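You operate a simulated robot arm through the tools that you are given. There is no shell and no other tool. Be economical: measure what you need, move in short steps, check, and stop when the job is done.

The job below is to be done with a simulated two-armed robot. You get a single attempt, and the scene is never put back.

## Task
Press holes in the grey tray and sow it by the sowing card.
Fine: the card's seed tin in the socket, seed dial at the card's number; one push of the wooden press, one press of the yellow button; carriage back at LOAD; leave the other trays.

It is judged by the outcome, as a careful person would: the job done as asked, and still so three seconds after it is handed in. It fails if anything else is knocked over, pushed out of place, dropped, spilled or broken.

## Robot
Two 7-joint arms with fingered hands on one trunk that stands fixed in place. Base frame: the origin is at the foot of the trunk, x ahead of it, y to its left, z up. Lengths are in m, angles in rad, forces in N, time in s.
The left shoulder is at [0.06, 0.126, 1.28], the right one opposite. With the tool pointing down near the work surface each hand reaches from about 0.1 to 0.66 m from the base axis, measured 20 degrees to its own side. Payload 2.5 kg a hand.
The tool frame of a hand sits at the grasp point between the pads (the TCP): z along the fingers, y along the line on which they close. The tips reach 0.03 m beyond it. Largest opening 0.104 m; the body of the gripper starts 0.035 m behind the TCP. The gripper is a hand of 5 fingers: y runs from the thumb to the fingers, the wrist lies at [-0.015, -0.104, -0.178] in the tool frame.
Orientation is that of the tool frame in the base frame, as a unit quaternion [w, x, y, z]. With the fingers straight down and the wrist toward the robot, the tool's x, y and z point along [0, 1, 0], [1, 0, 0] and [0, 0, -1] of the base frame.

## Interface
- The arms move only by the tool step_arm. It takes "left_series", "right_series" or both (then of equal length, played together; a hand with none holds still); each is a list of rows, each a list of 6 numbers: the turn, a rotation vector about the tool's x, y, z in rad, then the shift along the tool's x, y, z in m. In form: [[rx, ry, rz, dx, dy, dz], ...]. A call has 1 to 8 rows; each row shifts and turns the commanded pose from where the row before left it, along the tool's axes as they then stand. Each row takes 0.2 s and may step no farther than 0.05 m and 0.15 rad from the row before; otherwise, the whole call is refused. A pose out of reach is approached as far as the arm can. The call stops where the force on the tool passes 40 N (or 10 N more than at its start, if that is more) or the arm is blocked; 0.2 s more then pass. In this call time passes only in rows, and 0.2 s behind the last. The reply holds the time, the measured pose of the TCP, the force on the tool along the base axes, the opening and the grip force, in the units named above and with some noise, with the torque about the TCP (base axes, N m) and any sound that the robot's microphone picked up.
- Cameras (640 x 400 px; columns grow to the right, rows downward): "scene" is now at [0.1057, -0.0631, 1.5126]; the picture's right is [-0.67, -0.74, 0.00], its down [-0.33, 0.30, -0.89] and it looks along [0.66, -0.60, -0.45] (base axes); focal length 232 px, centre (320, 200). "left" rides on the left gripper at [-0.08, -0.078, -0.141] in its tool frame; the picture's right is [-0.78, -0.30, 0.56], its down [0.53, -0.78, 0.33] and it looks along [0.33, 0.56, 0.76] (tool axes); focal length 247 px, centre (320, 200). "right" rides on the right gripper at [0.08, -0.078, -0.141] in its tool frame; the picture's right is [-0.78, 0.30, -0.56], its down [-0.53, -0.78, 0.33] and it looks along [-0.33, 0.56, 0.76] (tool axes); focal length 247 px, centre (320, 200). There is no depth. A picture from a camera that has moved, and an enlarged one, comes with that camera's place and axes in the base frame and with its lens. The place of the scene camera against the robot may be out by one fixed shift of up to 0.012 m in any direction.
- get_image(camera): a new picture of that camera. No time passes.
- slide_trunk(by): slides the trunk up (or, below 0, down) by that many m; the arms and the scene camera ride with it, the base frame stays. It gives what a move gives, with no picture.
- finger_targets(index, middle, ring, little, thumb_bend, thumb_turn, hand): sets how far each is bent, from 0 (flat) to 1 (curled in); at 0.3 the hand is open as for a grip, at 0.7 the pads meet at the TCP. One left out holds its place. A second passes; each finger stops where it meets its share of the squeeze, and holds until it gets a number again. It is the only way to open and close the hand. It gives what a move gives, with no picture; readings hold the bend of each and the force on index, middle, ring, little, thumb and palm. thumb_turn goes from beside the hand (0) to across from the fingers (1), as for a grip.
- aim_head(pan, tilt): turns the head with the scene camera to pan (to the left, within 1.501 rad either way) and tilt (down, from -0.506 to 1.204), counted from straight ahead of the robot. It gives what a move gives.
- enlarge(camera, box): a new picture of the part [left, top, right, bottom] of that camera's present view, enlarged. No time passes.
- job_done(): hands the job in; it is judged then, once.

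Go step by step. Nothing tells you positions but the pictures and the camera data: compare them with the known pose of the tool, close in by small moves and look again before you grip or let go. The budget is 120 turns and 86 pictures, counting those below and the enlarged ones. Unless the task says otherwise, let go and move clear before handing in, and close with one line.

The tools are called after "Emit:" as a command line: name --argument value ..., lists and objects as JSON in quotes. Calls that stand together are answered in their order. step_arm: Moves the arms, as the interface text tells. Its arguments: {"type":"object","properties":{"left_series":{"type":"array","items":{"type":"array","items":{"type":"number"}}},"right_series":{"type":"array","items":{"type":"array","items":{"type":"number"}}}},"required":[]} The other tools are called the same way: slide_trunk (by) slides the trunk up or down; finger_targets (index, middle, ring, little, thumb_bend, thumb_turn, hand) moves the fingers one by one; aim_head (pan, tilt) turns the head that bears the scene camera; get_image (camera) takes a picture; enlarge (camera, box) takes an enlarged picture of a part of a camera's view; job_done () hands the job in.

At the start:

```text
time: 0.0
left_eef_pos: [0.4106, -0.0837, 1.3761]
left_tool_rot: [0.0, 0.707, 0.707, 0.0]
left_contact_force: [0.4, -0.5, 0.3]
left_ft_torque: [0.02, -0.01, 0.01]
left_grip_width: 0.1035
left_finger_force: 0.1
left_shape: jaw
left_bend: [0.3, 0.3, 0.3, 0.3, 0.3, 0.98]
left_finger forces: [0.1, 0.0, 0.0, 0.0, 0.0, 0.1]
right_eef_pos: [0.2745, -0.2957, 1.4077]
right_tool_rot: [-0.109, 0.643, 0.751, 0.103]
right_contact_force: [0.1, 0.8, -0.3]
right_ft_torque: [0.02, -0.02, -0.01]
right_grip_width: 0.1037
right_finger_force: 0.0
right_shape: jaw
right_bend: [0.3, 0.3, 0.3, 0.3, 0.3, 0.98]
right_finger forces: [0.1, 0.0, 0.0, 0.0, 0.0, 0.0]
trunk travel left (down, up): [-0.675, 0.265]
head pan, tilt: [-0.74, 0.464]
```

scene: 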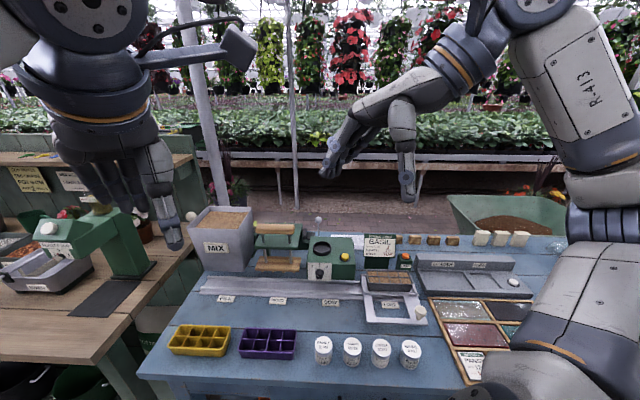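
right: 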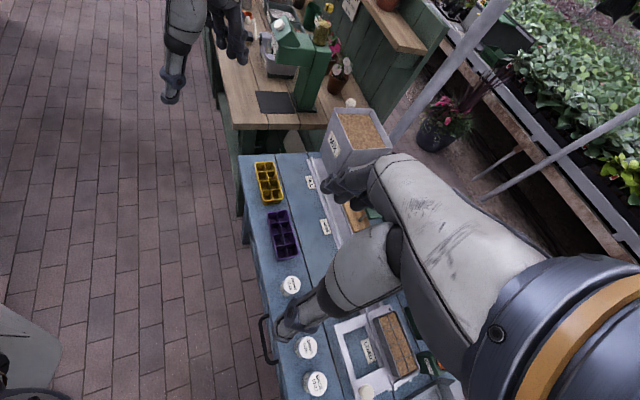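
left: 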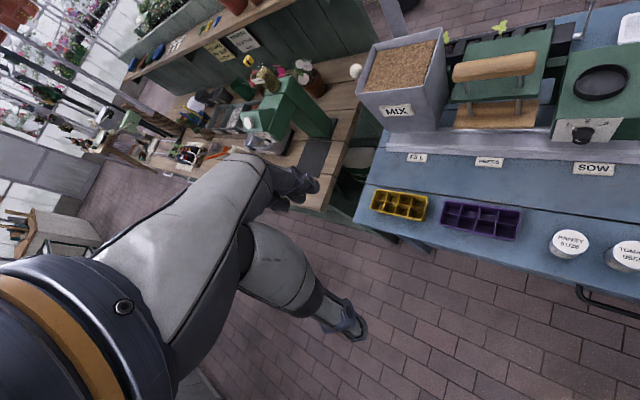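

I see a blue bench with a rail (FILL, PRESS, SOW, LOAD stations), a press with wooden handle, a green seeder with dial, and four tins in front. I'll look closer at the details.

Emit:
enlarge --camera "scene" --box '[300, 220, 440, 330]'

Emit:
enlarge --camera "scene" --box '[180, 200, 320, 310]'

Emit:
enlarge --camera "scene" --box '[300, 310, 440, 398]'

```text
3.64 times, centred on (370, 275) of scene
camera zoom: at [0.1057, -0.0631, 1.5126], right [-0.67, -0.74, 0.0], down [-0.33, 0.3, -0.89], along [0.66, -0.6, -0.45], focal length 844 px, centre (138, -73)
```

zoom: 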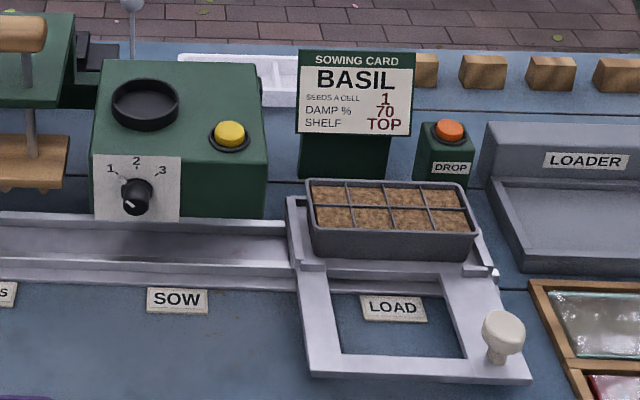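

```text
3.64 times, centred on (250, 255) of scene
camera zoom: at [0.1057, -0.0631, 1.5126], right [-0.67, -0.74, 0.0], down [-0.33, 0.3, -0.89], along [0.66, -0.6, -0.45], focal length 844 px, centre (574, 0)
```

zoom: 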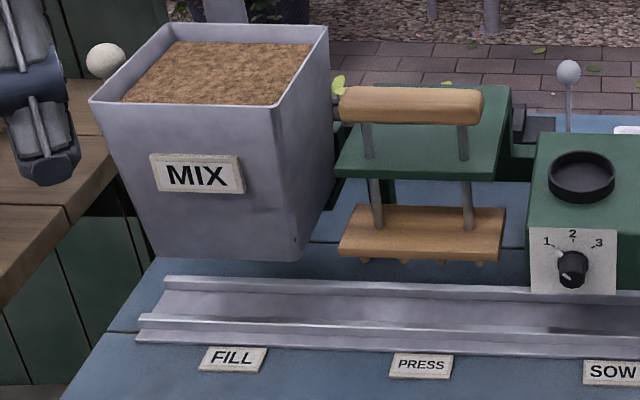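

```text
4.55 times, centred on (370, 354) of scene
camera zoom: at [0.1057, -0.0631, 1.5126], right [-0.67, -0.74, 0.0], down [-0.33, 0.3, -0.89], along [0.66, -0.6, -0.45], focal length 1055 px, centre (93, -500)
```

zoom: 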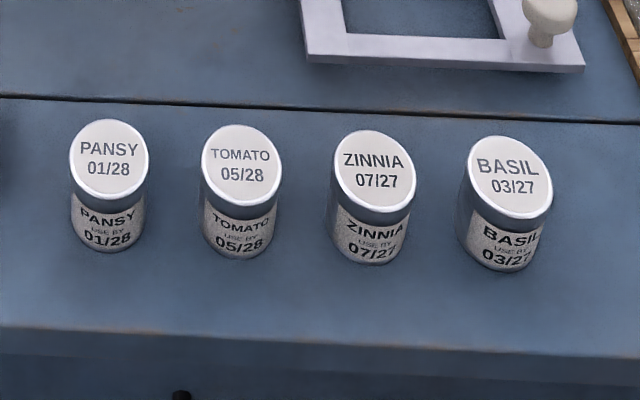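

The card asks for BASIL, 1 seed per cell; the grey tray is already filled on the carriage at LOAD. The bench runs at about 45° to the robot, table top near z≈0.82. I'll first turn the right hand to face the bench.

Emit:
step_arm --right_series '[[-0.016, -0.0356, 0.1165, 0, 0, 0], [-0.016, -0.0356, 0.1165, 0, 0, 0], [-0.016, -0.0356, 0.1165, 0, 0, 0], [-0.016, -0.0356, 0.1165, 0, 0, 0], [-0.016, -0.0356, 0.1165, 0, 0, 0], [-0.016, -0.0356, 0.1165, 0, 0, 0], [-0.016, -0.0356, 0.1165, 0, 0, 0], [-0.016, -0.0356, 0.1165, 0, 0, 0]]'

```text
time: 0.9
left_eef_pos: [0.4109, -0.083, 1.3761]
left_tool_rot: [0.001, 0.707, 0.707, -0.001]
left_contact_force: [0.9, 0.7, 0.2]
left_ft_torque: [0.01, 0.0, 0.02]
left_grip_width: 0.1037
left_finger_force: 0.2
left_shape: jaw
left_bend: [0.3, 0.3, 0.3, 0.3, 0.3, 0.98]
left_finger forces: [0.0, 0.1, 0.1, 0.1, 0.0, 0.1]
right_eef_pos: [0.2878, -0.2954, 1.3867]
right_tool_rot: [-0.136, 0.746, 0.644, 0.102]
right_contact_force: [-0.6, -0.2, 0.2]
right_ft_torque: [-0.02, -0.02, 0.0]
right_grip_width: 0.1039
right_finger_force: 0.1
right_shape: jaw
right_bend: [0.3, 0.3, 0.3, 0.3, 0.3, 0.98]
right_finger forces: [0.1, 0.0, 0.1, 0.0, 0.0, 0.0]
trunk travel left (down, up): [-0.675, 0.265]
head pan, tilt: [-0.74, 0.464]
stopped in row 4 (right hand): the arm was blocked; the commanded pose is now the measured one
```

The turn was blocked part way, likely near the arm's folded limit. I'll move it forward and down first and then turn on.

Emit:
step_arm --right_series '[[0, 0, 0, -0.0285, 0.0343, 0.0052], [0, 0, 0, -0.0285, 0.0343, 0.0052], [0, 0, 0, -0.0285, 0.0343, 0.0052], [0, 0, 0, -0.0285, 0.0343, 0.0052], [0, 0, 0, -0.0285, 0.0343, 0.0052], [0, 0, 0, -0.0285, 0.0343, 0.0052]]'

```text
time: 2.3
left_eef_pos: [0.4093, -0.0823, 1.3768]
left_tool_rot: [0.001, 0.707, 0.707, 0.0]
left_contact_force: [-0.1, -0.9, 0.4]
left_ft_torque: [-0.01, -0.05, 0.02]
left_grip_width: 0.1038
left_finger_force: 0.0
left_shape: jaw
left_bend: [0.3, 0.3, 0.3, 0.3, 0.3, 0.98]
left_finger forces: [0.0, 0.0, 0.1, 0.0, 0.0, 0.0]
right_eef_pos: [0.4333, -0.4434, 1.3051]
right_tool_rot: [-0.134, 0.747, 0.643, 0.103]
right_contact_force: [0.5, 1.4, -0.7]
right_ft_torque: [-0.03, -0.01, -0.02]
right_grip_width: 0.104
right_finger_force: 0.1
right_shape: jaw
right_bend: [0.3, 0.3, 0.3, 0.3, 0.3, 0.98]
right_finger forces: [0.0, 0.1, 0.1, 0.1, 0.0, 0.0]
right hand out of reach, approached as far as the arm can: row 6
trunk travel left (down, up): [-0.675, 0.265]
head pan, tilt: [-0.74, 0.464]
```

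The arm's reach from shoulder to wrist seems about 0.5 m, so I'll lower the trunk and use forward-tilted hands. A picture now to fix the positions.

Emit:
get_image --camera "right"

Emit:
get_image --camera "scene"

```text
79 pictures are left
camera right: at [0.3716, -0.4055, 1.4682], right [0.19, -0.95, 0.25], down [-0.86, -0.28, -0.43], along [0.48, -0.13, -0.86], focal length 247 px, centre (320, 200)
```

right: 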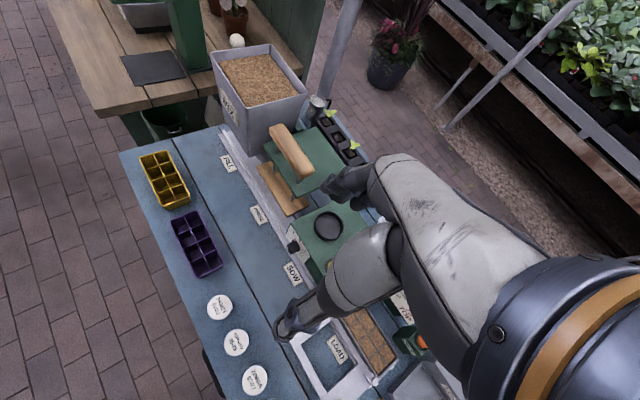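

```text
78 pictures are left
camera scene: at [0.1052, -0.0616, 1.5127], right [-0.67, -0.74, 0.0], down [-0.33, 0.3, -0.89], along [0.66, -0.6, -0.45], focal length 232 px, centre (320, 200)
```

scene: 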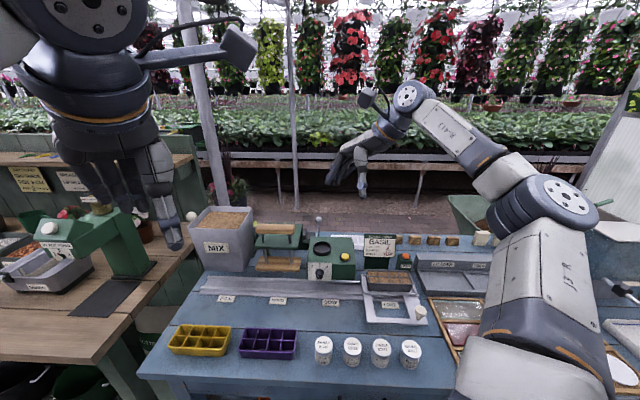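

Triangulated: press handle ≈ (0.685, −0.387, 1.07), seed socket ≈ (0.579, −0.505, 1.0), basil tin ≈ (0.22, −0.50). I'll lower the trunk 0.1 and finish turning the hand to face the bench.

Emit:
slide_trunk --by -0.1

Emit:
step_arm --right_series '[[-0.016, -0.0356, 0.1165, 0, -0.02, 0], [-0.016, -0.0356, 0.1165, 0, -0.01, 0], [-0.016, -0.0356, 0.1165, 0, 0, 0], [-0.016, -0.0356, 0.1165, 0, 0, 0], [-0.016, -0.0356, 0.1165, 0, 0, 0]]'

```text
time: 3.6
left_eef_pos: [0.4105, -0.082, 1.2773]
left_tool_rot: [0.0, 0.707, 0.707, 0.0]
left_contact_force: [1.2, -0.3, 0.2]
left_ft_torque: [-0.02, -0.02, -0.01]
left_grip_width: 0.1035
left_finger_force: 0.0
left_shape: jaw
left_bend: [0.3, 0.3, 0.3, 0.3, 0.3, 0.98]
left_finger forces: [0.0, 0.0, 0.0, 0.0, 0.0, 0.0]
right_eef_pos: [0.4354, -0.444, 1.2044]
right_tool_rot: [-0.136, 0.746, 0.644, 0.103]
right_contact_force: [0.9, -0.1, 0.3]
right_ft_torque: [0.01, -0.01, -0.01]
right_grip_width: 0.104
right_finger_force: 0.1
right_shape: jaw
right_bend: [0.3, 0.3, 0.3, 0.3, 0.3, 0.98]
right_finger forces: [0.0, 0.0, 0.0, 0.0, 0.1, 0.0]
trunk travel left (down, up): [-0.575, 0.365]
head pan, tilt: [-0.74, 0.464]
```

```text
time: 4.8
left_eef_pos: [0.4106, -0.0827, 1.2776]
left_tool_rot: [0.0, 0.708, 0.707, 0.0]
left_contact_force: [0.0, -1.0, -0.6]
left_ft_torque: [0.02, -0.02, 0.01]
left_grip_width: 0.1039
left_finger_force: 0.1
left_shape: jaw
left_bend: [0.3, 0.3, 0.3, 0.3, 0.3, 0.98]
left_finger forces: [0.1, 0.1, 0.1, 0.0, 0.0, 0.1]
right_eef_pos: [0.4049, -0.4402, 1.2066]
right_tool_rot: [-0.073, 0.911, 0.406, 0.019]
right_contact_force: [0.2, -0.1, 0.2]
right_ft_torque: [0.02, -0.04, 0.0]
right_grip_width: 0.1037
right_finger_force: 0.0
right_shape: jaw
right_bend: [0.3, 0.3, 0.3, 0.3, 0.3, 0.98]
right_finger forces: [0.0, 0.0, 0.0, 0.0, 0.0, 0.0]
trunk travel left (down, up): [-0.575, 0.365]
head pan, tilt: [-0.74, 0.464]
```

Now a small correction to point straight down, then test the reach above the socket.

Emit:
step_arm --right_series '[[-0.06, -0.0455, 0.026, 0, 0, 0], [-0.06, -0.0455, 0.026, 0, 0, 0], [0, 0, 0, 0.019, 0.042, 0.012], [0, 0, 0, 0.019, 0.042, 0.012], [0, 0, 0, 0.019, 0.042, 0.012], [0, 0, 0, 0.019, 0.042, 0.012]]'

Emit:
get_image --camera "right"

Emit:
get_image --camera "scene"

```text
time: 6.2
left_eef_pos: [0.4125, -0.0838, 1.275]
left_tool_rot: [0.0, 0.707, 0.707, -0.001]
left_contact_force: [0.3, -0.2, -0.2]
left_ft_torque: [0.02, 0.03, 0.03]
left_grip_width: 0.1036
left_finger_force: 0.1
left_shape: jaw
left_bend: [0.3, 0.3, 0.3, 0.3, 0.3, 0.98]
left_finger forces: [0.0, 0.0, 0.1, 0.1, 0.0, 0.0]
right_eef_pos: [0.5805, -0.5012, 1.1582]
right_tool_rot: [-0.001, 0.922, 0.387, -0.001]
right_contact_force: [0.0, -0.2, 0.5]
right_ft_torque: [-0.04, 0.02, 0.01]
right_grip_width: 0.1043
right_finger_force: 0.0
right_shape: jaw
right_bend: [0.3, 0.3, 0.3, 0.3, 0.3, 0.97]
right_finger forces: [0.1, 0.0, 0.0, 0.0, 0.0, 0.0]
trunk travel left (down, up): [-0.575, 0.365]
head pan, tilt: [-0.74, 0.464]
```

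```text
77 pictures are left
camera right: at [0.5799, -0.3905, 1.2978], right [-0.33, -0.76, 0.56], down [-0.93, 0.16, -0.33], along [0.16, -0.63, -0.76], focal length 247 px, centre (320, 200)
```

right: 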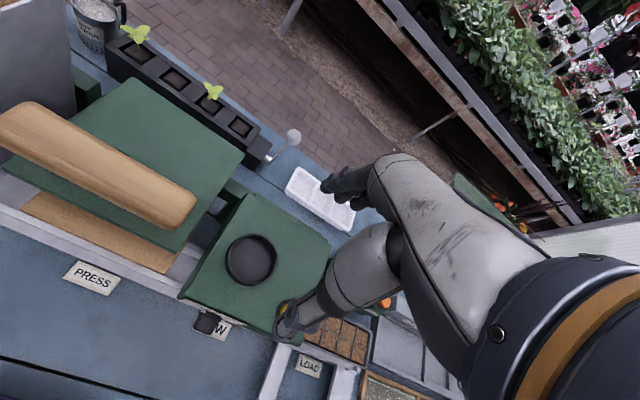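

```text
76 pictures are left
camera scene: at [0.1073, -0.0633, 1.4125], right [-0.67, -0.74, 0.0], down [-0.33, 0.3, -0.89], along [0.66, -0.6, -0.45], focal length 232 px, centre (320, 200)
```

scene: 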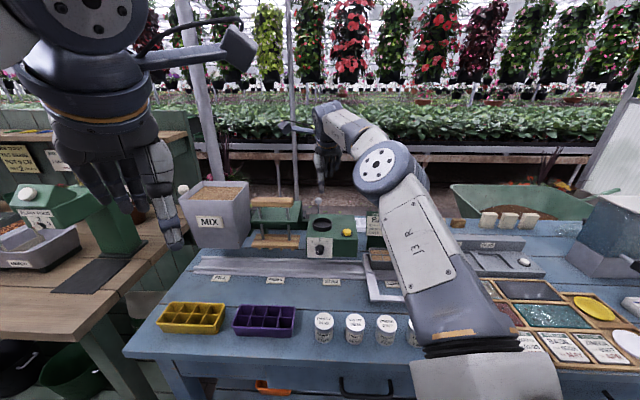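

The socket is in reach with the hand straight down. Now over to the basil tin for a closer look.

Emit:
step_arm --right_series '[[0, 0, 0, -0.032, -0.0375, 0], [0, 0, 0, -0.032, -0.0375, 0], [0, 0, 0, -0.032, -0.0375, 0], [0, 0, 0, -0.032, -0.0375, 0], [0, 0, 0, -0.032, -0.0253, 0.025], [0, 0, 0, -0.032, -0.0253, 0.025], [0, 0, 0, -0.032, -0.0253, 0.025], [0, 0, 0, -0.032, -0.0253, 0.025]]'

Emit:
get_image --camera "right"

Emit:
get_image --camera "scene"

```text
time: 7.2
left_eef_pos: [0.41, -0.0827, 1.2775]
left_tool_rot: [0.0, 0.707, 0.707, 0.001]
left_contact_force: [-1.2, -0.5, -0.2]
left_ft_torque: [0.0, 0.0, -0.01]
left_grip_width: 0.1037
left_finger_force: 0.0
left_shape: jaw
left_bend: [0.3, 0.3, 0.3, 0.3, 0.3, 0.98]
left_finger forces: [0.0, 0.1, 0.0, 0.0, 0.0, 0.1]
right_eef_pos: [0.3758, -0.4941, 1.0519]
right_tool_rot: [-0.059, 0.912, 0.377, -0.152]
right_contact_force: [-0.1, -0.2, 0.1]
right_ft_torque: [0.02, 0.01, 0.01]
right_grip_width: 0.1042
right_finger_force: 0.1
right_shape: jaw
right_bend: [0.3, 0.3, 0.3, 0.3, 0.3, 0.98]
right_finger forces: [0.0, 0.1, 0.0, 0.0, 0.0, 0.1]
trunk travel left (down, up): [-0.575, 0.365]
head pan, tilt: [-0.74, 0.464]
stopped in row 4 (right hand): the arm was blocked; the commanded pose is now the measured one
```

```text
75 pictures are left
camera right: at [0.4217, -0.3806, 1.1841], right [-0.14, -0.75, 0.64], down [-0.99, 0.17, -0.02], along [-0.1, -0.64, -0.77], focal length 247 px, centre (320, 200)
```

right: 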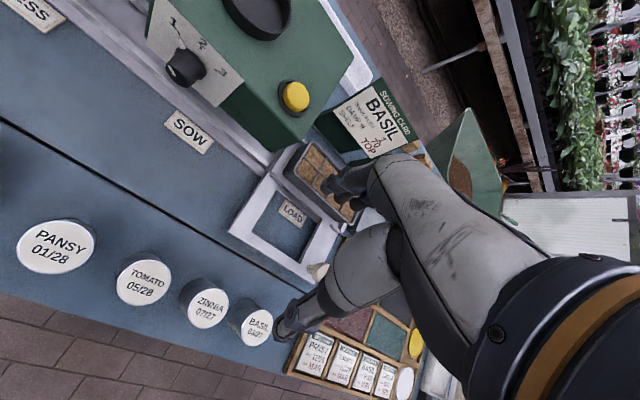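

```text
74 pictures are left
camera scene: at [0.1053, -0.063, 1.4126], right [-0.67, -0.74, 0.0], down [-0.33, 0.3, -0.89], along [0.66, -0.6, -0.45], focal length 232 px, centre (320, 200)
```

scene: 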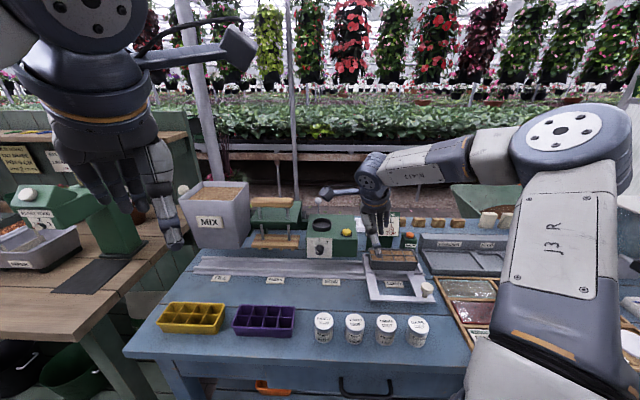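

The wrist hit a limit with this yaw that close in. I'll turn the hand back to a yaw of about −30°, which suits the tins better.

Emit:
step_arm --right_series '[[-0.085, 0.068, -0.086, 0, 0.02, 0], [-0.085, 0.068, -0.086, 0, 0.01, 0], [-0.085, 0.068, -0.086, 0, 0, 0], [0, 0, 0, -0.02, -0.04, 0], [0, 0, 0, -0.02, -0.04, 0], [0, 0, 0, -0.02, -0.04, 0]]'

```text
time: 8.3
left_eef_pos: [0.4107, -0.0823, 1.2768]
left_tool_rot: [0.0, 0.707, 0.707, 0.0]
left_contact_force: [-0.3, 0.1, -0.5]
left_ft_torque: [0.03, -0.03, 0.02]
left_grip_width: 0.1037
left_finger_force: 0.0
left_shape: jaw
left_bend: [0.3, 0.3, 0.3, 0.3, 0.3, 0.98]
left_finger forces: [0.0, 0.0, 0.1, 0.0, 0.0, 0.0]
right_eef_pos: [0.3481, -0.4461, 0.9575]
right_tool_rot: [-0.114, 0.835, 0.538, 0.003]
right_contact_force: [0.9, 0.1, -0.6]
right_ft_torque: [0.01, -0.01, 0.0]
right_grip_width: 0.104
right_finger_force: 0.0
right_shape: jaw
right_bend: [0.3, 0.3, 0.3, 0.3, 0.3, 0.97]
right_finger forces: [0.1, 0.0, 0.0, 0.1, 0.0, 0.0]
trunk travel left (down, up): [-0.575, 0.365]
head pan, tilt: [-0.74, 0.464]
stopped in row 5 (right hand): the arm was blocked; the commanded pose is now the measured one
```

It stopped again and sank; I'll look at the arm's posture before going on.

Emit:
get_image --camera "scene"

Emit:
get_image --camera "left"

```text
73 pictures are left
camera scene: at [0.1058, -0.063, 1.4126], right [-0.67, -0.74, 0.0], down [-0.33, 0.3, -0.89], along [0.66, -0.6, -0.45], focal length 232 px, centre (320, 200)
```

scene: 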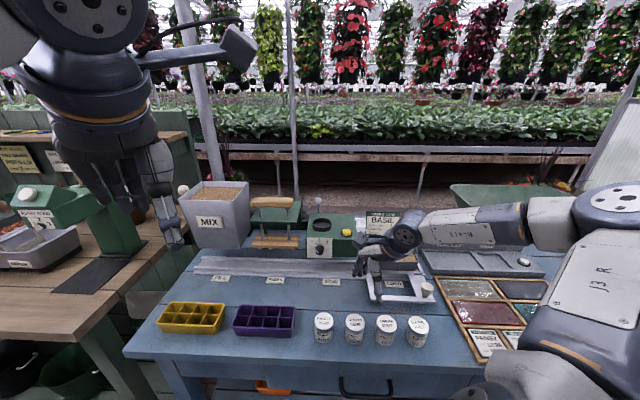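

```text
72 pictures are left
camera left: at [0.3333, -0.1619, 1.4178], right [-0.3, -0.78, -0.56], down [-0.78, 0.53, -0.33], along [0.56, 0.33, -0.76], focal length 247 px, centre (320, 200)
```

left: 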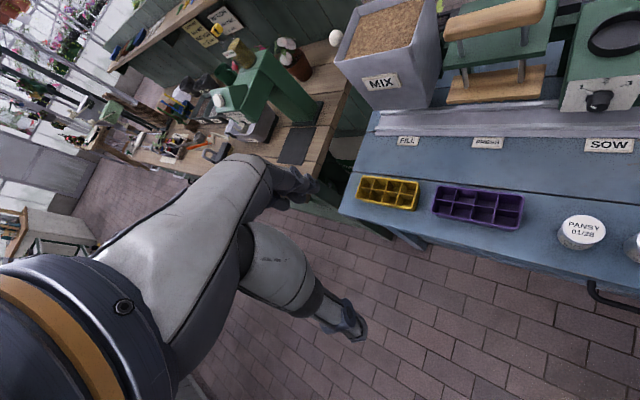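

The elbow swings far out when folded low. Raising the trunk gives the arm more room, so I'll go up 0.2 and straighten the hand.

Emit:
slide_trunk --by 0.2

Emit:
step_arm --right_series '[[-0.097, -0.06, 0.048, 0, 0, 0], [-0.097, -0.06, 0.048, 0, 0, 0], [0, 0, 0, 0, 0, 0.03], [0, 0, 0, 0, 0, 0.03]]'

```text
time: 10.5
left_eef_pos: [0.4108, -0.0845, 1.4767]
left_tool_rot: [0.0, 0.707, 0.707, 0.0]
left_contact_force: [-0.1, 0.0, 0.3]
left_ft_torque: [0.02, 0.02, -0.02]
left_grip_width: 0.1037
left_finger_force: 0.1
left_shape: jaw
left_bend: [0.3, 0.3, 0.3, 0.3, 0.3, 0.98]
left_finger forces: [0.0, 0.1, 0.0, 0.0, 0.0, 0.0]
right_eef_pos: [0.3473, -0.4477, 1.1568]
right_tool_rot: [-0.113, 0.835, 0.538, 0.003]
right_contact_force: [-0.4, -0.2, -0.1]
right_ft_torque: [0.01, 0.0, -0.01]
right_grip_width: 0.1041
right_finger_force: 0.1
right_shape: jaw
right_bend: [0.3, 0.3, 0.3, 0.3, 0.3, 0.97]
right_finger forces: [0.0, 0.1, 0.1, 0.0, 0.0, 0.0]
trunk travel left (down, up): [-0.775, 0.165]
head pan, tilt: [-0.74, 0.464]
```

```text
time: 11.5
left_eef_pos: [0.4119, -0.0831, 1.4768]
left_tool_rot: [0.0, 0.708, 0.707, 0.0]
left_contact_force: [0.2, -0.2, 0.1]
left_ft_torque: [-0.01, -0.02, -0.02]
left_grip_width: 0.1035
left_finger_force: 0.0
left_shape: jaw
left_bend: [0.3, 0.3, 0.3, 0.3, 0.3, 0.98]
left_finger forces: [0.0, 0.1, 0.0, 0.0, 0.0, 0.0]
right_eef_pos: [0.3506, -0.4469, 1.0982]
right_tool_rot: [0.003, 0.866, 0.5, 0.0]
right_contact_force: [-0.8, -1.2, -0.2]
right_ft_torque: [0.0, 0.0, 0.01]
right_grip_width: 0.1039
right_finger_force: 0.1
right_shape: jaw
right_bend: [0.3, 0.3, 0.3, 0.3, 0.3, 0.97]
right_finger forces: [0.0, 0.1, 0.0, 0.1, 0.0, 0.0]
trunk travel left (down, up): [-0.775, 0.165]
head pan, tilt: [-0.74, 0.464]
```

Good, that freed it. Moving above the basil tin now.

Emit:
step_arm --right_series '[[0, 0, 0, -0.0285, -0.0205, 0.01], [0, 0, 0, -0.0285, -0.0205, 0.01], [0, 0, 0, -0.0285, -0.0205, 0.01], [0, 0, 0, -0.0285, -0.0205, 0.01]]'

Emit:
get_image --camera "right"

Emit:
get_image --camera "scene"

```text
time: 12.5
left_eef_pos: [0.4092, -0.0826, 1.4761]
left_tool_rot: [0.0, 0.707, 0.707, 0.0]
left_contact_force: [-0.9, 0.7, 0.3]
left_ft_torque: [-0.02, -0.03, -0.02]
left_grip_width: 0.1037
left_finger_force: 0.0
left_shape: jaw
left_bend: [0.3, 0.3, 0.3, 0.3, 0.3, 0.98]
left_finger forces: [0.0, 0.0, 0.1, 0.0, 0.1, 0.0]
right_eef_pos: [0.2195, -0.5049, 1.0568]
right_tool_rot: [0.002, 0.865, 0.501, -0.001]
right_contact_force: [-0.2, -0.2, -0.5]
right_ft_torque: [-0.01, 0.04, 0.02]
right_grip_width: 0.1041
right_finger_force: 0.1
right_shape: jaw
right_bend: [0.3, 0.3, 0.3, 0.3, 0.3, 0.97]
right_finger forces: [0.0, 0.1, 0.1, 0.0, 0.0, 0.0]
trunk travel left (down, up): [-0.775, 0.165]
head pan, tilt: [-0.74, 0.464]
```

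```text
71 pictures are left
camera right: at [0.1908, -0.3971, 1.1964], right [-0.13, -0.82, 0.56], down [-0.94, -0.08, -0.33], along [0.32, -0.57, -0.76], focal length 247 px, centre (320, 200)
```

right: 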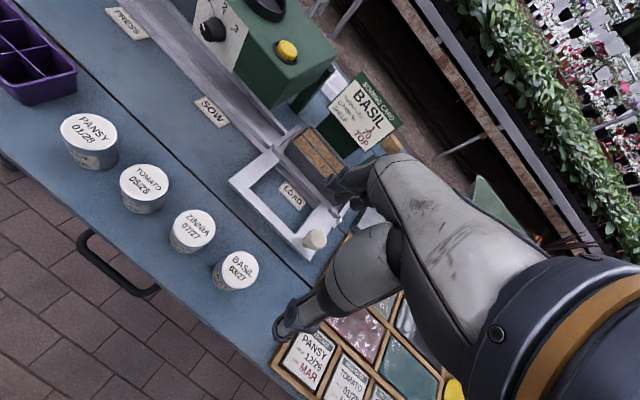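

```text
70 pictures are left
camera scene: at [0.1048, -0.063, 1.6127], right [-0.67, -0.74, 0.0], down [-0.33, 0.3, -0.89], along [0.66, -0.6, -0.45], focal length 232 px, centre (320, 200)
```

scene: 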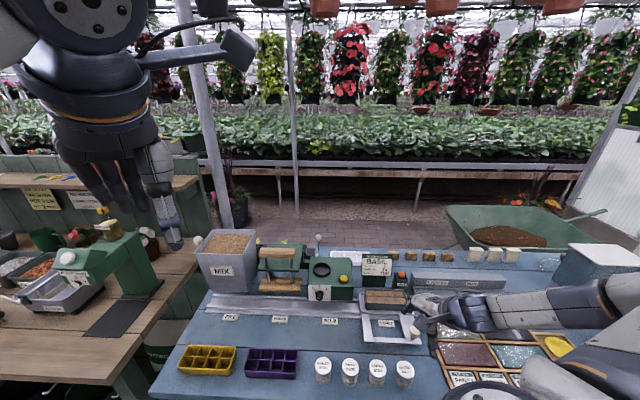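

Basil tin centre ≈ (0.221, −0.501), lid z≈0.862. The hand is right above; descend to just above the lid and check.

Emit:
step_arm --right_series '[[0, 0, 0, 0, 0, 0.042], [0, 0, 0, 0, 0, 0.042], [0, 0, 0, 0, 0, 0.042]]'

Emit:
get_image --camera "right"

Emit:
enlarge --camera "scene" --box '[340, 300, 500, 400]'

```text
time: 13.3
left_eef_pos: [0.4107, -0.0827, 1.4765]
left_tool_rot: [0.0, 0.708, 0.707, 0.0]
left_contact_force: [0.8, 0.7, 0.1]
left_ft_torque: [0.04, 0.0, 0.0]
left_grip_width: 0.1036
left_finger_force: 0.1
left_shape: jaw
left_bend: [0.3, 0.3, 0.3, 0.3, 0.3, 0.98]
left_finger forces: [0.0, 0.0, 0.0, 0.0, 0.0, 0.1]
right_eef_pos: [0.2164, -0.5098, 0.9758]
right_tool_rot: [0.002, 0.866, 0.501, -0.002]
right_contact_force: [0.6, -0.1, -0.2]
right_ft_torque: [-0.01, 0.04, 0.03]
right_grip_width: 0.104
right_finger_force: 0.1
right_shape: jaw
right_bend: [0.3, 0.3, 0.3, 0.3, 0.3, 0.97]
right_finger forces: [0.0, 0.1, 0.1, 0.1, 0.0, 0.0]
right hand out of reach, approached as far as the arm can: row 2, 3
trunk travel left (down, up): [-0.775, 0.165]
head pan, tilt: [-0.74, 0.464]
```

```text
69 pictures are left
camera right: at [0.188, -0.4002, 1.1143], right [-0.13, -0.82, 0.56], down [-0.94, -0.08, -0.33], along [0.31, -0.57, -0.76], focal length 247 px, centre (320, 200)
```

right: 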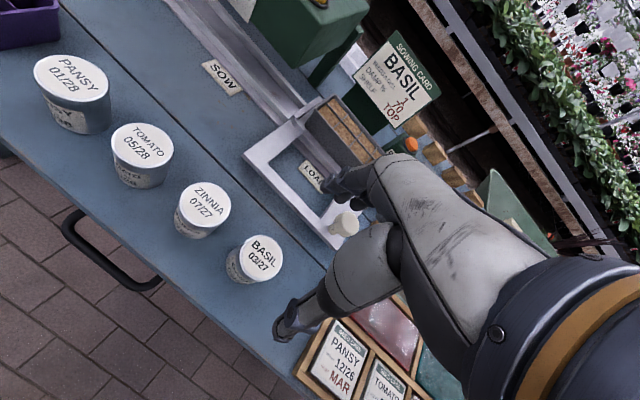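

```text
4.00 times, centred on (420, 350) of scene
camera zoom: at [0.1055, -0.063, 1.6126], right [-0.67, -0.74, 0.0], down [-0.33, 0.3, -0.89], along [0.66, -0.6, -0.45], focal length 929 px, centre (-80, -400)
```

zoom: 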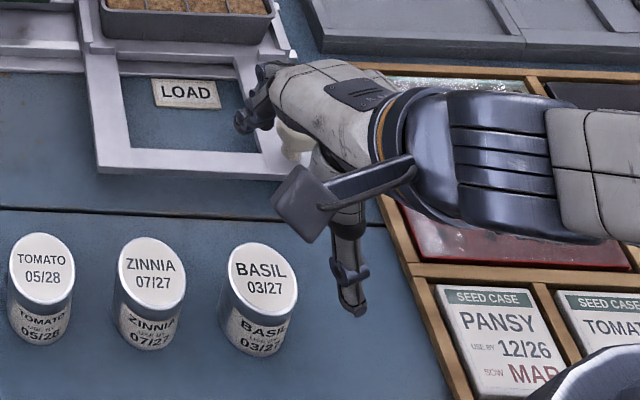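

The hand is over the tin but the arm can't go lower in this posture; sliding the trunk down would carry it. First I check the elbow's clearance by turning the head.

Emit:
aim_head --pan -1.3 --tilt 0.7

Emit:
get_image --camera "scene"

```text
time: 14.2
left_eef_pos: [0.4103, -0.0832, 1.4768]
left_tool_rot: [-0.001, 0.707, 0.708, -0.001]
left_contact_force: [-0.2, 0.4, -0.1]
left_ft_torque: [0.0, 0.0, 0.0]
left_grip_width: 0.1036
left_finger_force: 0.0
left_shape: jaw
left_bend: [0.3, 0.3, 0.3, 0.3, 0.3, 0.98]
left_finger forces: [0.0, 0.0, 0.0, 0.1, 0.0, 0.0]
right_eef_pos: [0.2169, -0.5075, 0.9751]
right_tool_rot: [0.001, 0.866, 0.501, 0.0]
right_contact_force: [0.0, 0.4, -0.3]
right_ft_torque: [0.02, -0.01, 0.0]
right_grip_width: 0.1038
right_finger_force: 0.0
right_shape: jaw
right_bend: [0.3, 0.3, 0.3, 0.3, 0.3, 0.97]
right_finger forces: [0.0, 0.0, 0.0, 0.0, 0.0, 0.0]
trunk travel left (down, up): [-0.775, 0.165]
head pan, tilt: [-1.3, 0.7]
```

```text
67 pictures are left
camera scene: at [0.0609, -0.0831, 1.5917], right [-0.96, -0.27, 0.0], down [-0.17, 0.62, -0.77], along [0.21, -0.74, -0.64], focal length 232 px, centre (320, 200)
```

scene: 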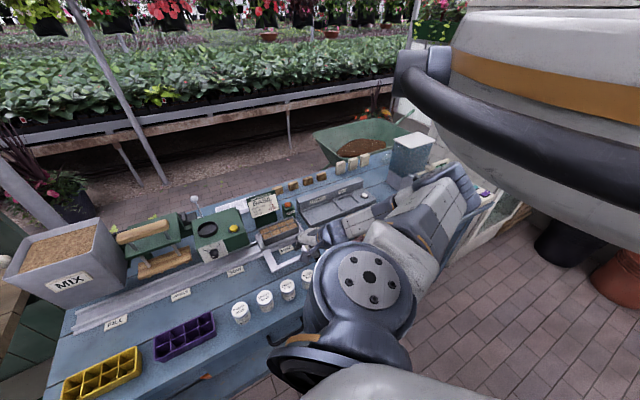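

I'll get the elbow back into its raised starting posture: lift the hand relative to the shoulder here in the air, then lower the trunk so the posture rides down.

Emit:
step_arm --right_series '[[0, 0, 0, 0, 0, -0.045], [0, 0, 0, 0, 0, -0.045], [0, 0, 0, 0, 0, -0.045], [0, 0, 0, 0, 0, -0.045], [0, 0, 0, 0, 0, -0.045], [0, 0, 0, 0, 0, -0.045], [0, 0, 0, 0, 0, -0.045], [0, 0, 0, 0, 0, -0.045]]'

Emit:
aim_head --pan -1.1 --tilt 0.5

Emit:
get_image --camera "scene"

```text
time: 15.2
left_eef_pos: [0.4104, -0.082, 1.4765]
left_tool_rot: [-0.001, 0.707, 0.707, -0.001]
left_contact_force: [-1.0, 0.5, 0.0]
left_ft_torque: [0.01, -0.03, -0.02]
left_grip_width: 0.1036
left_finger_force: 0.1
left_shape: jaw
left_bend: [0.3, 0.3, 0.3, 0.3, 0.3, 0.98]
left_finger forces: [0.0, 0.0, 0.0, 0.0, 0.1, 0.0]
right_eef_pos: [0.326, -0.4636, 1.1599]
right_tool_rot: [0.035, 0.826, 0.541, 0.155]
right_contact_force: [0.4, -0.2, -0.1]
right_ft_torque: [0.03, 0.01, -0.02]
right_grip_width: 0.104
right_finger_force: 0.1
right_shape: jaw
right_bend: [0.3, 0.3, 0.3, 0.3, 0.3, 0.97]
right_finger forces: [0.0, 0.1, 0.0, 0.1, 0.0, 0.0]
trunk travel left (down, up): [-0.775, 0.165]
head pan, tilt: [-1.3, 0.7]
stopped in row 4 (right hand): the arm was blocked; the commanded pose is now the measured one
```

```text
time: 15.9
left_eef_pos: [0.4097, -0.0839, 1.4769]
left_tool_rot: [-0.001, 0.707, 0.707, 0.0]
left_contact_force: [-1.1, -0.3, 0.2]
left_ft_torque: [-0.02, -0.02, 0.0]
left_grip_width: 0.1036
left_finger_force: 0.1
left_shape: jaw
left_bend: [0.3, 0.3, 0.3, 0.3, 0.3, 0.98]
left_finger forces: [0.0, 0.0, 0.0, 0.0, 0.0, 0.0]
right_eef_pos: [0.3254, -0.4613, 1.1594]
right_tool_rot: [0.034, 0.825, 0.542, 0.154]
right_contact_force: [0.0, 0.0, 0.4]
right_ft_torque: [-0.01, 0.0, 0.03]
right_grip_width: 0.1043
right_finger_force: 0.1
right_shape: jaw
right_bend: [0.3, 0.3, 0.3, 0.3, 0.3, 0.97]
right_finger forces: [0.0, 0.0, 0.1, 0.1, 0.0, 0.1]
trunk travel left (down, up): [-0.775, 0.165]
head pan, tilt: [-1.1, 0.499]
```

```text
66 pictures are left
camera scene: at [0.0794, -0.0823, 1.6093], right [-0.89, -0.45, 0.0], down [-0.22, 0.43, -0.88], along [0.4, -0.78, -0.48], focal length 232 px, centre (320, 200)
```

scene: 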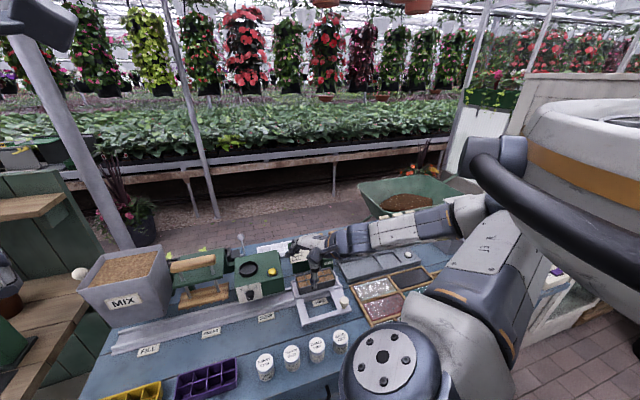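

The elbow lies out to the right, so the forearm comes from the right. The natural hand yaw there is +45° (fingers closing along the bench, wrist to the right), so I'll turn to that in the air.

Emit:
step_arm --right_series '[[0.0367, -0.0066, -0.1313, 0, 0, 0], [0.0367, -0.0066, -0.1313, 0, 0, 0], [0.0367, -0.0066, -0.1313, 0, 0, 0], [0.0367, -0.0066, -0.1313, 0, 0, 0], [0.0367, -0.0066, -0.1313, 0, 0, 0], [0.0367, -0.0066, -0.1313, 0, 0, 0], [0.0367, -0.0066, -0.1313, 0, 0, 0], [0.0367, -0.0066, -0.1313, 0, 0, 0]]'

```text
time: 16.4
left_eef_pos: [0.4102, -0.0821, 1.4757]
left_tool_rot: [0.0, 0.707, 0.707, -0.001]
left_contact_force: [-0.9, -1.0, 1.3]
left_ft_torque: [-0.01, -0.02, 0.02]
left_grip_width: 0.1036
left_finger_force: 0.0
left_shape: jaw
left_bend: [0.3, 0.3, 0.3, 0.3, 0.3, 0.98]
left_finger forces: [0.0, 0.1, 0.0, 0.0, 0.0, 0.1]
right_eef_pos: [0.3826, -0.4506, 1.2408]
right_tool_rot: [0.108, 0.748, 0.603, 0.256]
right_contact_force: [0.5, -0.7, -0.8]
right_ft_torque: [0.02, 0.01, 0.0]
right_grip_width: 0.1034
right_finger_force: 0.1
right_shape: jaw
right_bend: [0.3, 0.3, 0.3, 0.3, 0.3, 0.97]
right_finger forces: [0.0, 0.0, 0.0, 0.0, 0.0, 0.0]
trunk travel left (down, up): [-0.775, 0.165]
head pan, tilt: [-1.1, 0.499]
stopped in row 2 (right hand): the arm was blocked; the commanded pose is now the measured one
```

The arm seems to shift posture while turning. I'll straighten the hand to plain yaw 0 pointing down and see where it settles.

Emit:
step_arm --right_series '[[0.105, -0.043, -0.042, 0, 0, 0], [0.105, -0.043, -0.042, 0, 0, 0], [0.105, -0.043, -0.042, 0, 0, 0], [0.105, -0.043, -0.042, 0, 0, 0], [0.105, -0.043, -0.042, 0, 0, 0]]'

Emit:
get_image --camera "scene"

```text
time: 16.8
left_eef_pos: [0.4114, -0.0823, 1.4762]
left_tool_rot: [-0.001, 0.707, 0.707, 0.0]
left_contact_force: [-0.2, 0.1, 0.1]
left_ft_torque: [0.0, 0.05, -0.01]
left_grip_width: 0.1039
left_finger_force: 0.0
left_shape: jaw
left_bend: [0.3, 0.3, 0.3, 0.3, 0.3, 0.98]
left_finger forces: [0.0, 0.0, 0.1, 0.0, 0.1, 0.0]
right_eef_pos: [0.4284, -0.4249, 1.3466]
right_tool_rot: [0.165, 0.682, 0.618, 0.355]
right_contact_force: [-0.1, 0.3, -0.7]
right_ft_torque: [0.0, 0.01, 0.02]
right_grip_width: 0.1039
right_finger_force: 0.0
right_shape: jaw
right_bend: [0.3, 0.3, 0.3, 0.3, 0.3, 0.97]
right_finger forces: [0.0, 0.0, 0.1, 0.1, 0.1, 0.0]
trunk travel left (down, up): [-0.775, 0.165]
head pan, tilt: [-1.1, 0.499]
stopped in row 2 (right hand): the arm was blocked; the commanded pose is now the measured one
```

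```text
65 pictures are left
camera scene: at [0.0797, -0.0815, 1.6094], right [-0.89, -0.45, 0.0], down [-0.22, 0.43, -0.88], along [0.4, -0.78, -0.48], focal length 232 px, centre (320, 200)
```

scene: 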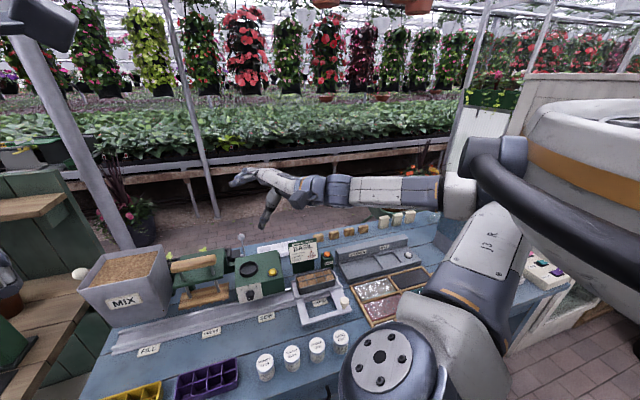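

The arm is swinging its elbow upward, which is what I want. I'll keep straightening the hand while it settles.

Emit:
step_arm --right_series '[[0.1165, -0.067, 0.039, 0, 0, 0], [0.1165, -0.067, 0.039, 0, 0, 0], [0.1165, -0.067, 0.039, 0, 0, 0], [0.1165, -0.067, 0.039, 0, 0, 0], [0.1165, -0.067, 0.039, 0, 0, 0], [0.1165, -0.067, 0.039, 0, 0, 0]]'

```text
time: 17.3
left_eef_pos: [0.4112, -0.0815, 1.4767]
left_tool_rot: [-0.001, 0.707, 0.707, 0.0]
left_contact_force: [-0.2, 0.9, 1.0]
left_ft_torque: [-0.02, 0.02, 0.03]
left_grip_width: 0.1036
left_finger_force: 0.2
left_shape: jaw
left_bend: [0.3, 0.3, 0.3, 0.3, 0.3, 0.98]
left_finger forces: [0.1, 0.0, 0.0, 0.0, 0.1, 0.0]
right_eef_pos: [0.4455, -0.3867, 1.45]
right_tool_rot: [0.186, 0.63, 0.606, 0.449]
right_contact_force: [-0.5, 0.4, -0.7]
right_ft_torque: [0.01, -0.02, -0.02]
right_grip_width: 0.1041
right_finger_force: 0.1
right_shape: jaw
right_bend: [0.3, 0.3, 0.3, 0.3, 0.3, 0.97]
right_finger forces: [0.1, 0.1, 0.0, 0.0, 0.0, 0.0]
trunk travel left (down, up): [-0.775, 0.165]
head pan, tilt: [-1.1, 0.499]
stopped in row 2 (right hand): the arm was blocked; the commanded pose is now the measured one
```

Still re-posturing; continuing.

Emit:
step_arm --right_series '[[0.107, -0.068, 0.035, 0, 0, 0], [0.107, -0.068, 0.035, 0, 0, 0], [0.107, -0.068, 0.035, 0, 0, 0], [0.107, -0.068, 0.035, 0, 0, 0], [0.107, -0.068, 0.035, 0, 0, 0], [0.107, -0.068, 0.035, 0, 0, 0], [0.107, -0.068, 0.035, 0, 0, 0], [0.107, -0.068, 0.035, 0, 0, 0]]'

Emit:
get_image --camera "scene"

```text
time: 17.8
left_eef_pos: [0.4095, -0.0828, 1.4764]
left_tool_rot: [0.0, 0.707, 0.707, -0.001]
left_contact_force: [-0.2, 0.5, -0.8]
left_ft_torque: [-0.01, 0.04, -0.03]
left_grip_width: 0.1036
left_finger_force: 0.1
left_shape: jaw
left_bend: [0.3, 0.3, 0.3, 0.3, 0.3, 0.98]
left_finger forces: [0.0, 0.1, 0.0, 0.0, 0.0, 0.0]
right_eef_pos: [0.4406, -0.3523, 1.5349]
right_tool_rot: [0.17, 0.568, 0.595, 0.542]
right_contact_force: [-0.1, -0.1, 0.1]
right_ft_torque: [-0.03, -0.01, -0.04]
right_grip_width: 0.1039
right_finger_force: 0.0
right_shape: jaw
right_bend: [0.3, 0.3, 0.3, 0.3, 0.3, 0.97]
right_finger forces: [0.1, 0.1, 0.0, 0.0, 0.1, 0.0]
trunk travel left (down, up): [-0.775, 0.165]
head pan, tilt: [-1.1, 0.499]
stopped in row 2 (right hand): the arm was blocked; the commanded pose is now the measured one
```

```text
64 pictures are left
camera scene: at [0.0792, -0.0815, 1.6094], right [-0.89, -0.45, 0.0], down [-0.22, 0.43, -0.88], along [0.4, -0.78, -0.48], focal length 232 px, centre (320, 200)
```

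scene: 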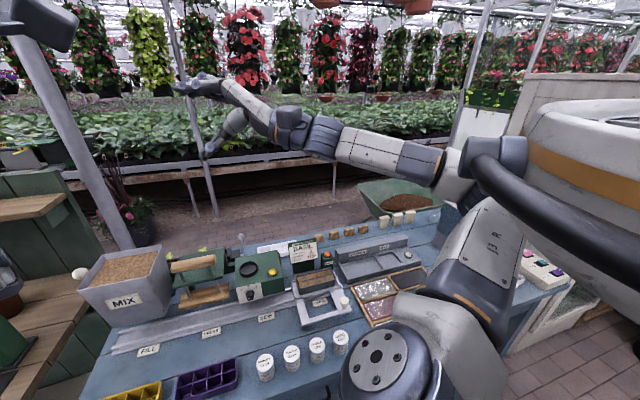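

The natural posture for a downward hand has the elbow above it; the arm is heading there. I'll carry on with the correction.

Emit:
step_arm --right_series '[[0.107, -0.075, 0.03, 0, 0, 0], [0.107, -0.075, 0.03, 0, 0, 0], [0.107, -0.075, 0.03, 0, 0, 0], [0.107, -0.075, 0.03, 0, 0, 0], [0.107, -0.075, 0.03, 0, 0, 0], [0.107, -0.075, 0.03, 0, 0, 0], [0.107, -0.075, 0.03, 0, 0, 0], [0.107, -0.075, 0.03, 0, 0, 0]]'

```text
time: 18.2
left_eef_pos: [0.4126, -0.0826, 1.4772]
left_tool_rot: [-0.001, 0.707, 0.707, -0.001]
left_contact_force: [0.3, 1.0, 0.2]
left_ft_torque: [0.01, 0.03, -0.03]
left_grip_width: 0.1037
left_finger_force: 0.1
left_shape: jaw
left_bend: [0.3, 0.3, 0.3, 0.3, 0.3, 0.98]
left_finger forces: [0.0, 0.1, 0.0, 0.0, 0.0, 0.1]
right_eef_pos: [0.4641, -0.3179, 1.5086]
right_tool_rot: [0.041, 0.559, 0.594, 0.577]
right_contact_force: [-0.6, 1.3, 0.5]
right_ft_torque: [0.01, -0.01, 0.02]
right_grip_width: 0.1038
right_finger_force: 0.1
right_shape: jaw
right_bend: [0.3, 0.3, 0.3, 0.3, 0.3, 0.97]
right_finger forces: [0.0, 0.0, 0.1, 0.1, 0.1, 0.1]
trunk travel left (down, up): [-0.775, 0.165]
head pan, tilt: [-1.1, 0.499]
stopped in row 2 (right hand): the arm was blocked; the commanded pose is now the measured one
```

Continuing.

Emit:
step_arm --right_series '[[0.1036, -0.09, 0.006, 0, 0, 0], [0.1036, -0.09, 0.006, 0, 0, 0], [0.1036, -0.09, 0.006, 0, 0, 0], [0.1036, -0.09, 0.006, 0, 0, 0], [0.1036, -0.09, 0.006, 0, 0, 0], [0.1036, -0.09, 0.006, 0, 0, 0], [0.1036, -0.09, 0.006, 0, 0, 0], [0.1036, -0.09, 0.006, 0, 0, 0]]'

Emit:
get_image --camera "scene"

```text
time: 18.7
left_eef_pos: [0.4111, -0.0836, 1.4772]
left_tool_rot: [-0.001, 0.707, 0.707, 0.0]
left_contact_force: [0.2, 0.4, -0.3]
left_ft_torque: [0.0, 0.03, -0.04]
left_grip_width: 0.1037
left_finger_force: 0.0
left_shape: jaw
left_bend: [0.3, 0.3, 0.3, 0.3, 0.3, 0.98]
left_finger forces: [0.0, 0.1, 0.0, 0.0, 0.1, 0.1]
right_eef_pos: [0.4766, -0.3016, 1.4822]
right_tool_rot: [-0.064, 0.551, 0.584, 0.593]
right_contact_force: [0.3, 0.3, -0.8]
right_ft_torque: [0.0, 0.02, 0.03]
right_grip_width: 0.1037
right_finger_force: 0.1
right_shape: jaw
right_bend: [0.3, 0.3, 0.3, 0.3, 0.3, 0.97]
right_finger forces: [0.0, 0.0, 0.0, 0.0, 0.0, 0.0]
trunk travel left (down, up): [-0.775, 0.165]
head pan, tilt: [-1.1, 0.499]
stopped in row 2 (right hand): the arm was blocked; the commanded pose is now the measured one
```

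```text
63 pictures are left
camera scene: at [0.0806, -0.0829, 1.6092], right [-0.89, -0.45, 0.0], down [-0.22, 0.43, -0.88], along [0.4, -0.78, -0.48], focal length 232 px, centre (320, 200)
```

scene: 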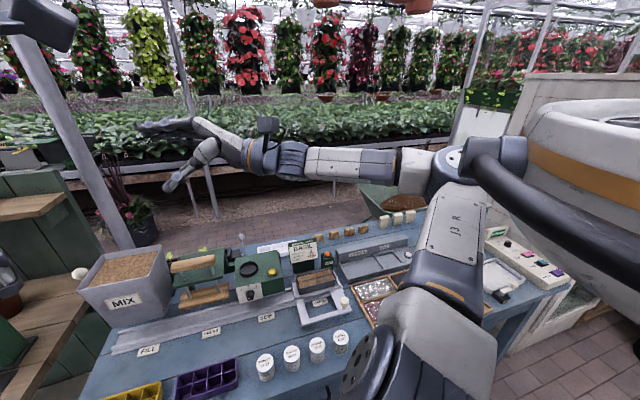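

I'll bring the hand back toward its starting place and orientation, where the elbow-up posture is known to be fine.

Emit:
step_arm --right_series '[[0.03, -0.03, 0, 0.02, -0.026, -0.024], [0.03, -0.03, 0, 0.02, -0.026, -0.024], [0.03, -0.03, 0, 0.02, -0.026, -0.024], [0.03, -0.03, 0, 0.02, -0.026, -0.024], [0.03, -0.03, 0, 0.02, -0.026, -0.024]]'

```text
time: 19.2
left_eef_pos: [0.4089, -0.0828, 1.4772]
left_tool_rot: [-0.001, 0.707, 0.707, 0.0]
left_contact_force: [-0.3, 0.7, -0.4]
left_ft_torque: [-0.01, 0.04, -0.01]
left_grip_width: 0.1036
left_finger_force: 0.2
left_shape: jaw
left_bend: [0.3, 0.3, 0.3, 0.3, 0.3, 0.98]
left_finger forces: [0.0, 0.0, 0.0, 0.0, 0.0, 0.0]
right_eef_pos: [0.4338, -0.2639, 1.4723]
right_tool_rot: [-0.157, 0.508, 0.579, 0.618]
right_contact_force: [-0.5, -0.4, -1.5]
right_ft_torque: [-0.01, -0.01, -0.01]
right_grip_width: 0.1041
right_finger_force: 0.0
right_shape: jaw
right_bend: [0.3, 0.3, 0.3, 0.3, 0.3, 0.97]
right_finger forces: [0.0, 0.0, 0.0, 0.1, 0.0, 0.0]
trunk travel left (down, up): [-0.775, 0.165]
head pan, tilt: [-1.1, 0.499]
stopped in row 2 (right hand): the arm was blocked; the commanded pose is now the measured one
```

The left hand is in the way there, so I move it left at the same time while continuing.

Emit:
step_arm --left_series '[[0, 0, 0, 0.045, 0, 0], [0, 0, 0, 0.045, 0, 0], [0, 0, 0, 0.045, 0, 0], [0, 0, 0, 0.045, 0, 0], [0, 0, 0, 0.045, 0, 0]]' --right_series '[[0, 0, 0, 0, 0, -0.01], [0, 0, 0, 0, 0, -0.01], [0, 0, 0, 0, 0, -0.01], [0, 0, 0, 0, 0, -0.01], [0, 0, 0, 0, 0, -0.01]]'

Emit:
step_arm --right_series '[[0.09, -0.1, 0.01, 0.014, -0.017, -0.023], [0.09, -0.1, 0.01, 0.014, -0.017, -0.023], [0.09, -0.1, 0.01, 0.014, -0.017, -0.02], [0.09, -0.1, 0.01, 0.014, -0.017, -0.02], [0.09, -0.1, 0.01, 0.014, -0.017, -0.02]]'

Emit:
get_image --camera "scene"

```text
time: 20.4
left_eef_pos: [0.4112, 0.1209, 1.4764]
left_tool_rot: [0.0, 0.707, 0.707, -0.001]
left_contact_force: [-0.5, 0.0, -0.5]
left_ft_torque: [0.0, 0.0, 0.0]
left_grip_width: 0.1036
left_finger_force: 0.0
left_shape: jaw
left_bend: [0.3, 0.3, 0.3, 0.3, 0.3, 0.98]
left_finger forces: [0.1, 0.1, 0.1, 0.0, 0.0, 0.0]
right_eef_pos: [0.4211, -0.2811, 1.4729]
right_tool_rot: [-0.212, 0.465, 0.566, 0.647]
right_contact_force: [-0.3, -0.1, -0.6]
right_ft_torque: [-0.03, -0.03, 0.0]
right_grip_width: 0.104
right_finger_force: 0.0
right_shape: jaw
right_bend: [0.3, 0.3, 0.3, 0.3, 0.3, 0.97]
right_finger forces: [0.0, 0.0, 0.1, 0.0, 0.1, 0.0]
trunk travel left (down, up): [-0.775, 0.165]
head pan, tilt: [-1.1, 0.499]
stopped in row 5 (right hand): the arm was blocked; the commanded pose is now the measured one
```

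```text
time: 20.9
left_eef_pos: [0.4103, 0.1203, 1.4775]
left_tool_rot: [-0.001, 0.708, 0.707, -0.001]
left_contact_force: [-0.5, 0.1, -0.4]
left_ft_torque: [0.02, 0.04, -0.02]
left_grip_width: 0.1037
left_finger_force: 0.1
left_shape: jaw
left_bend: [0.3, 0.3, 0.3, 0.3, 0.3, 0.98]
left_finger forces: [0.0, 0.0, 0.0, 0.1, 0.0, 0.0]
right_eef_pos: [0.3982, -0.2693, 1.4685]
right_tool_rot: [-0.29, 0.419, 0.585, 0.631]
right_contact_force: [0.0, -0.2, 0.9]
right_ft_torque: [0.02, 0.01, 0.01]
right_grip_width: 0.1043
right_finger_force: 0.0
right_shape: jaw
right_bend: [0.3, 0.3, 0.3, 0.3, 0.3, 0.97]
right_finger forces: [0.0, 0.1, 0.0, 0.0, 0.1, 0.0]
trunk travel left (down, up): [-0.775, 0.165]
head pan, tilt: [-1.1, 0.499]
stopped in row 2 (right hand): the arm was blocked; the commanded pose is now the measured one
```

```text
62 pictures are left
camera scene: at [0.0797, -0.0826, 1.6093], right [-0.89, -0.45, 0.0], down [-0.22, 0.43, -0.88], along [0.4, -0.78, -0.48], focal length 232 px, centre (320, 200)
```

scene: 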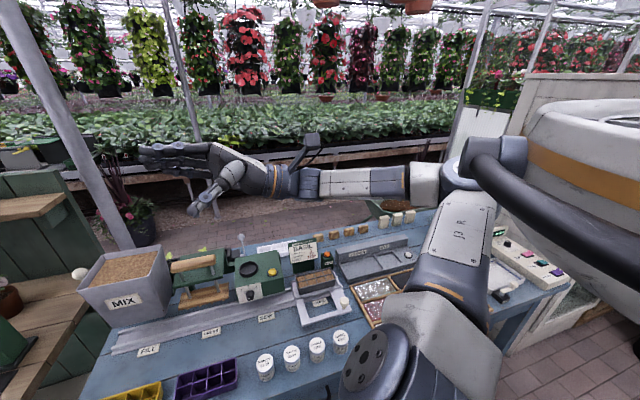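

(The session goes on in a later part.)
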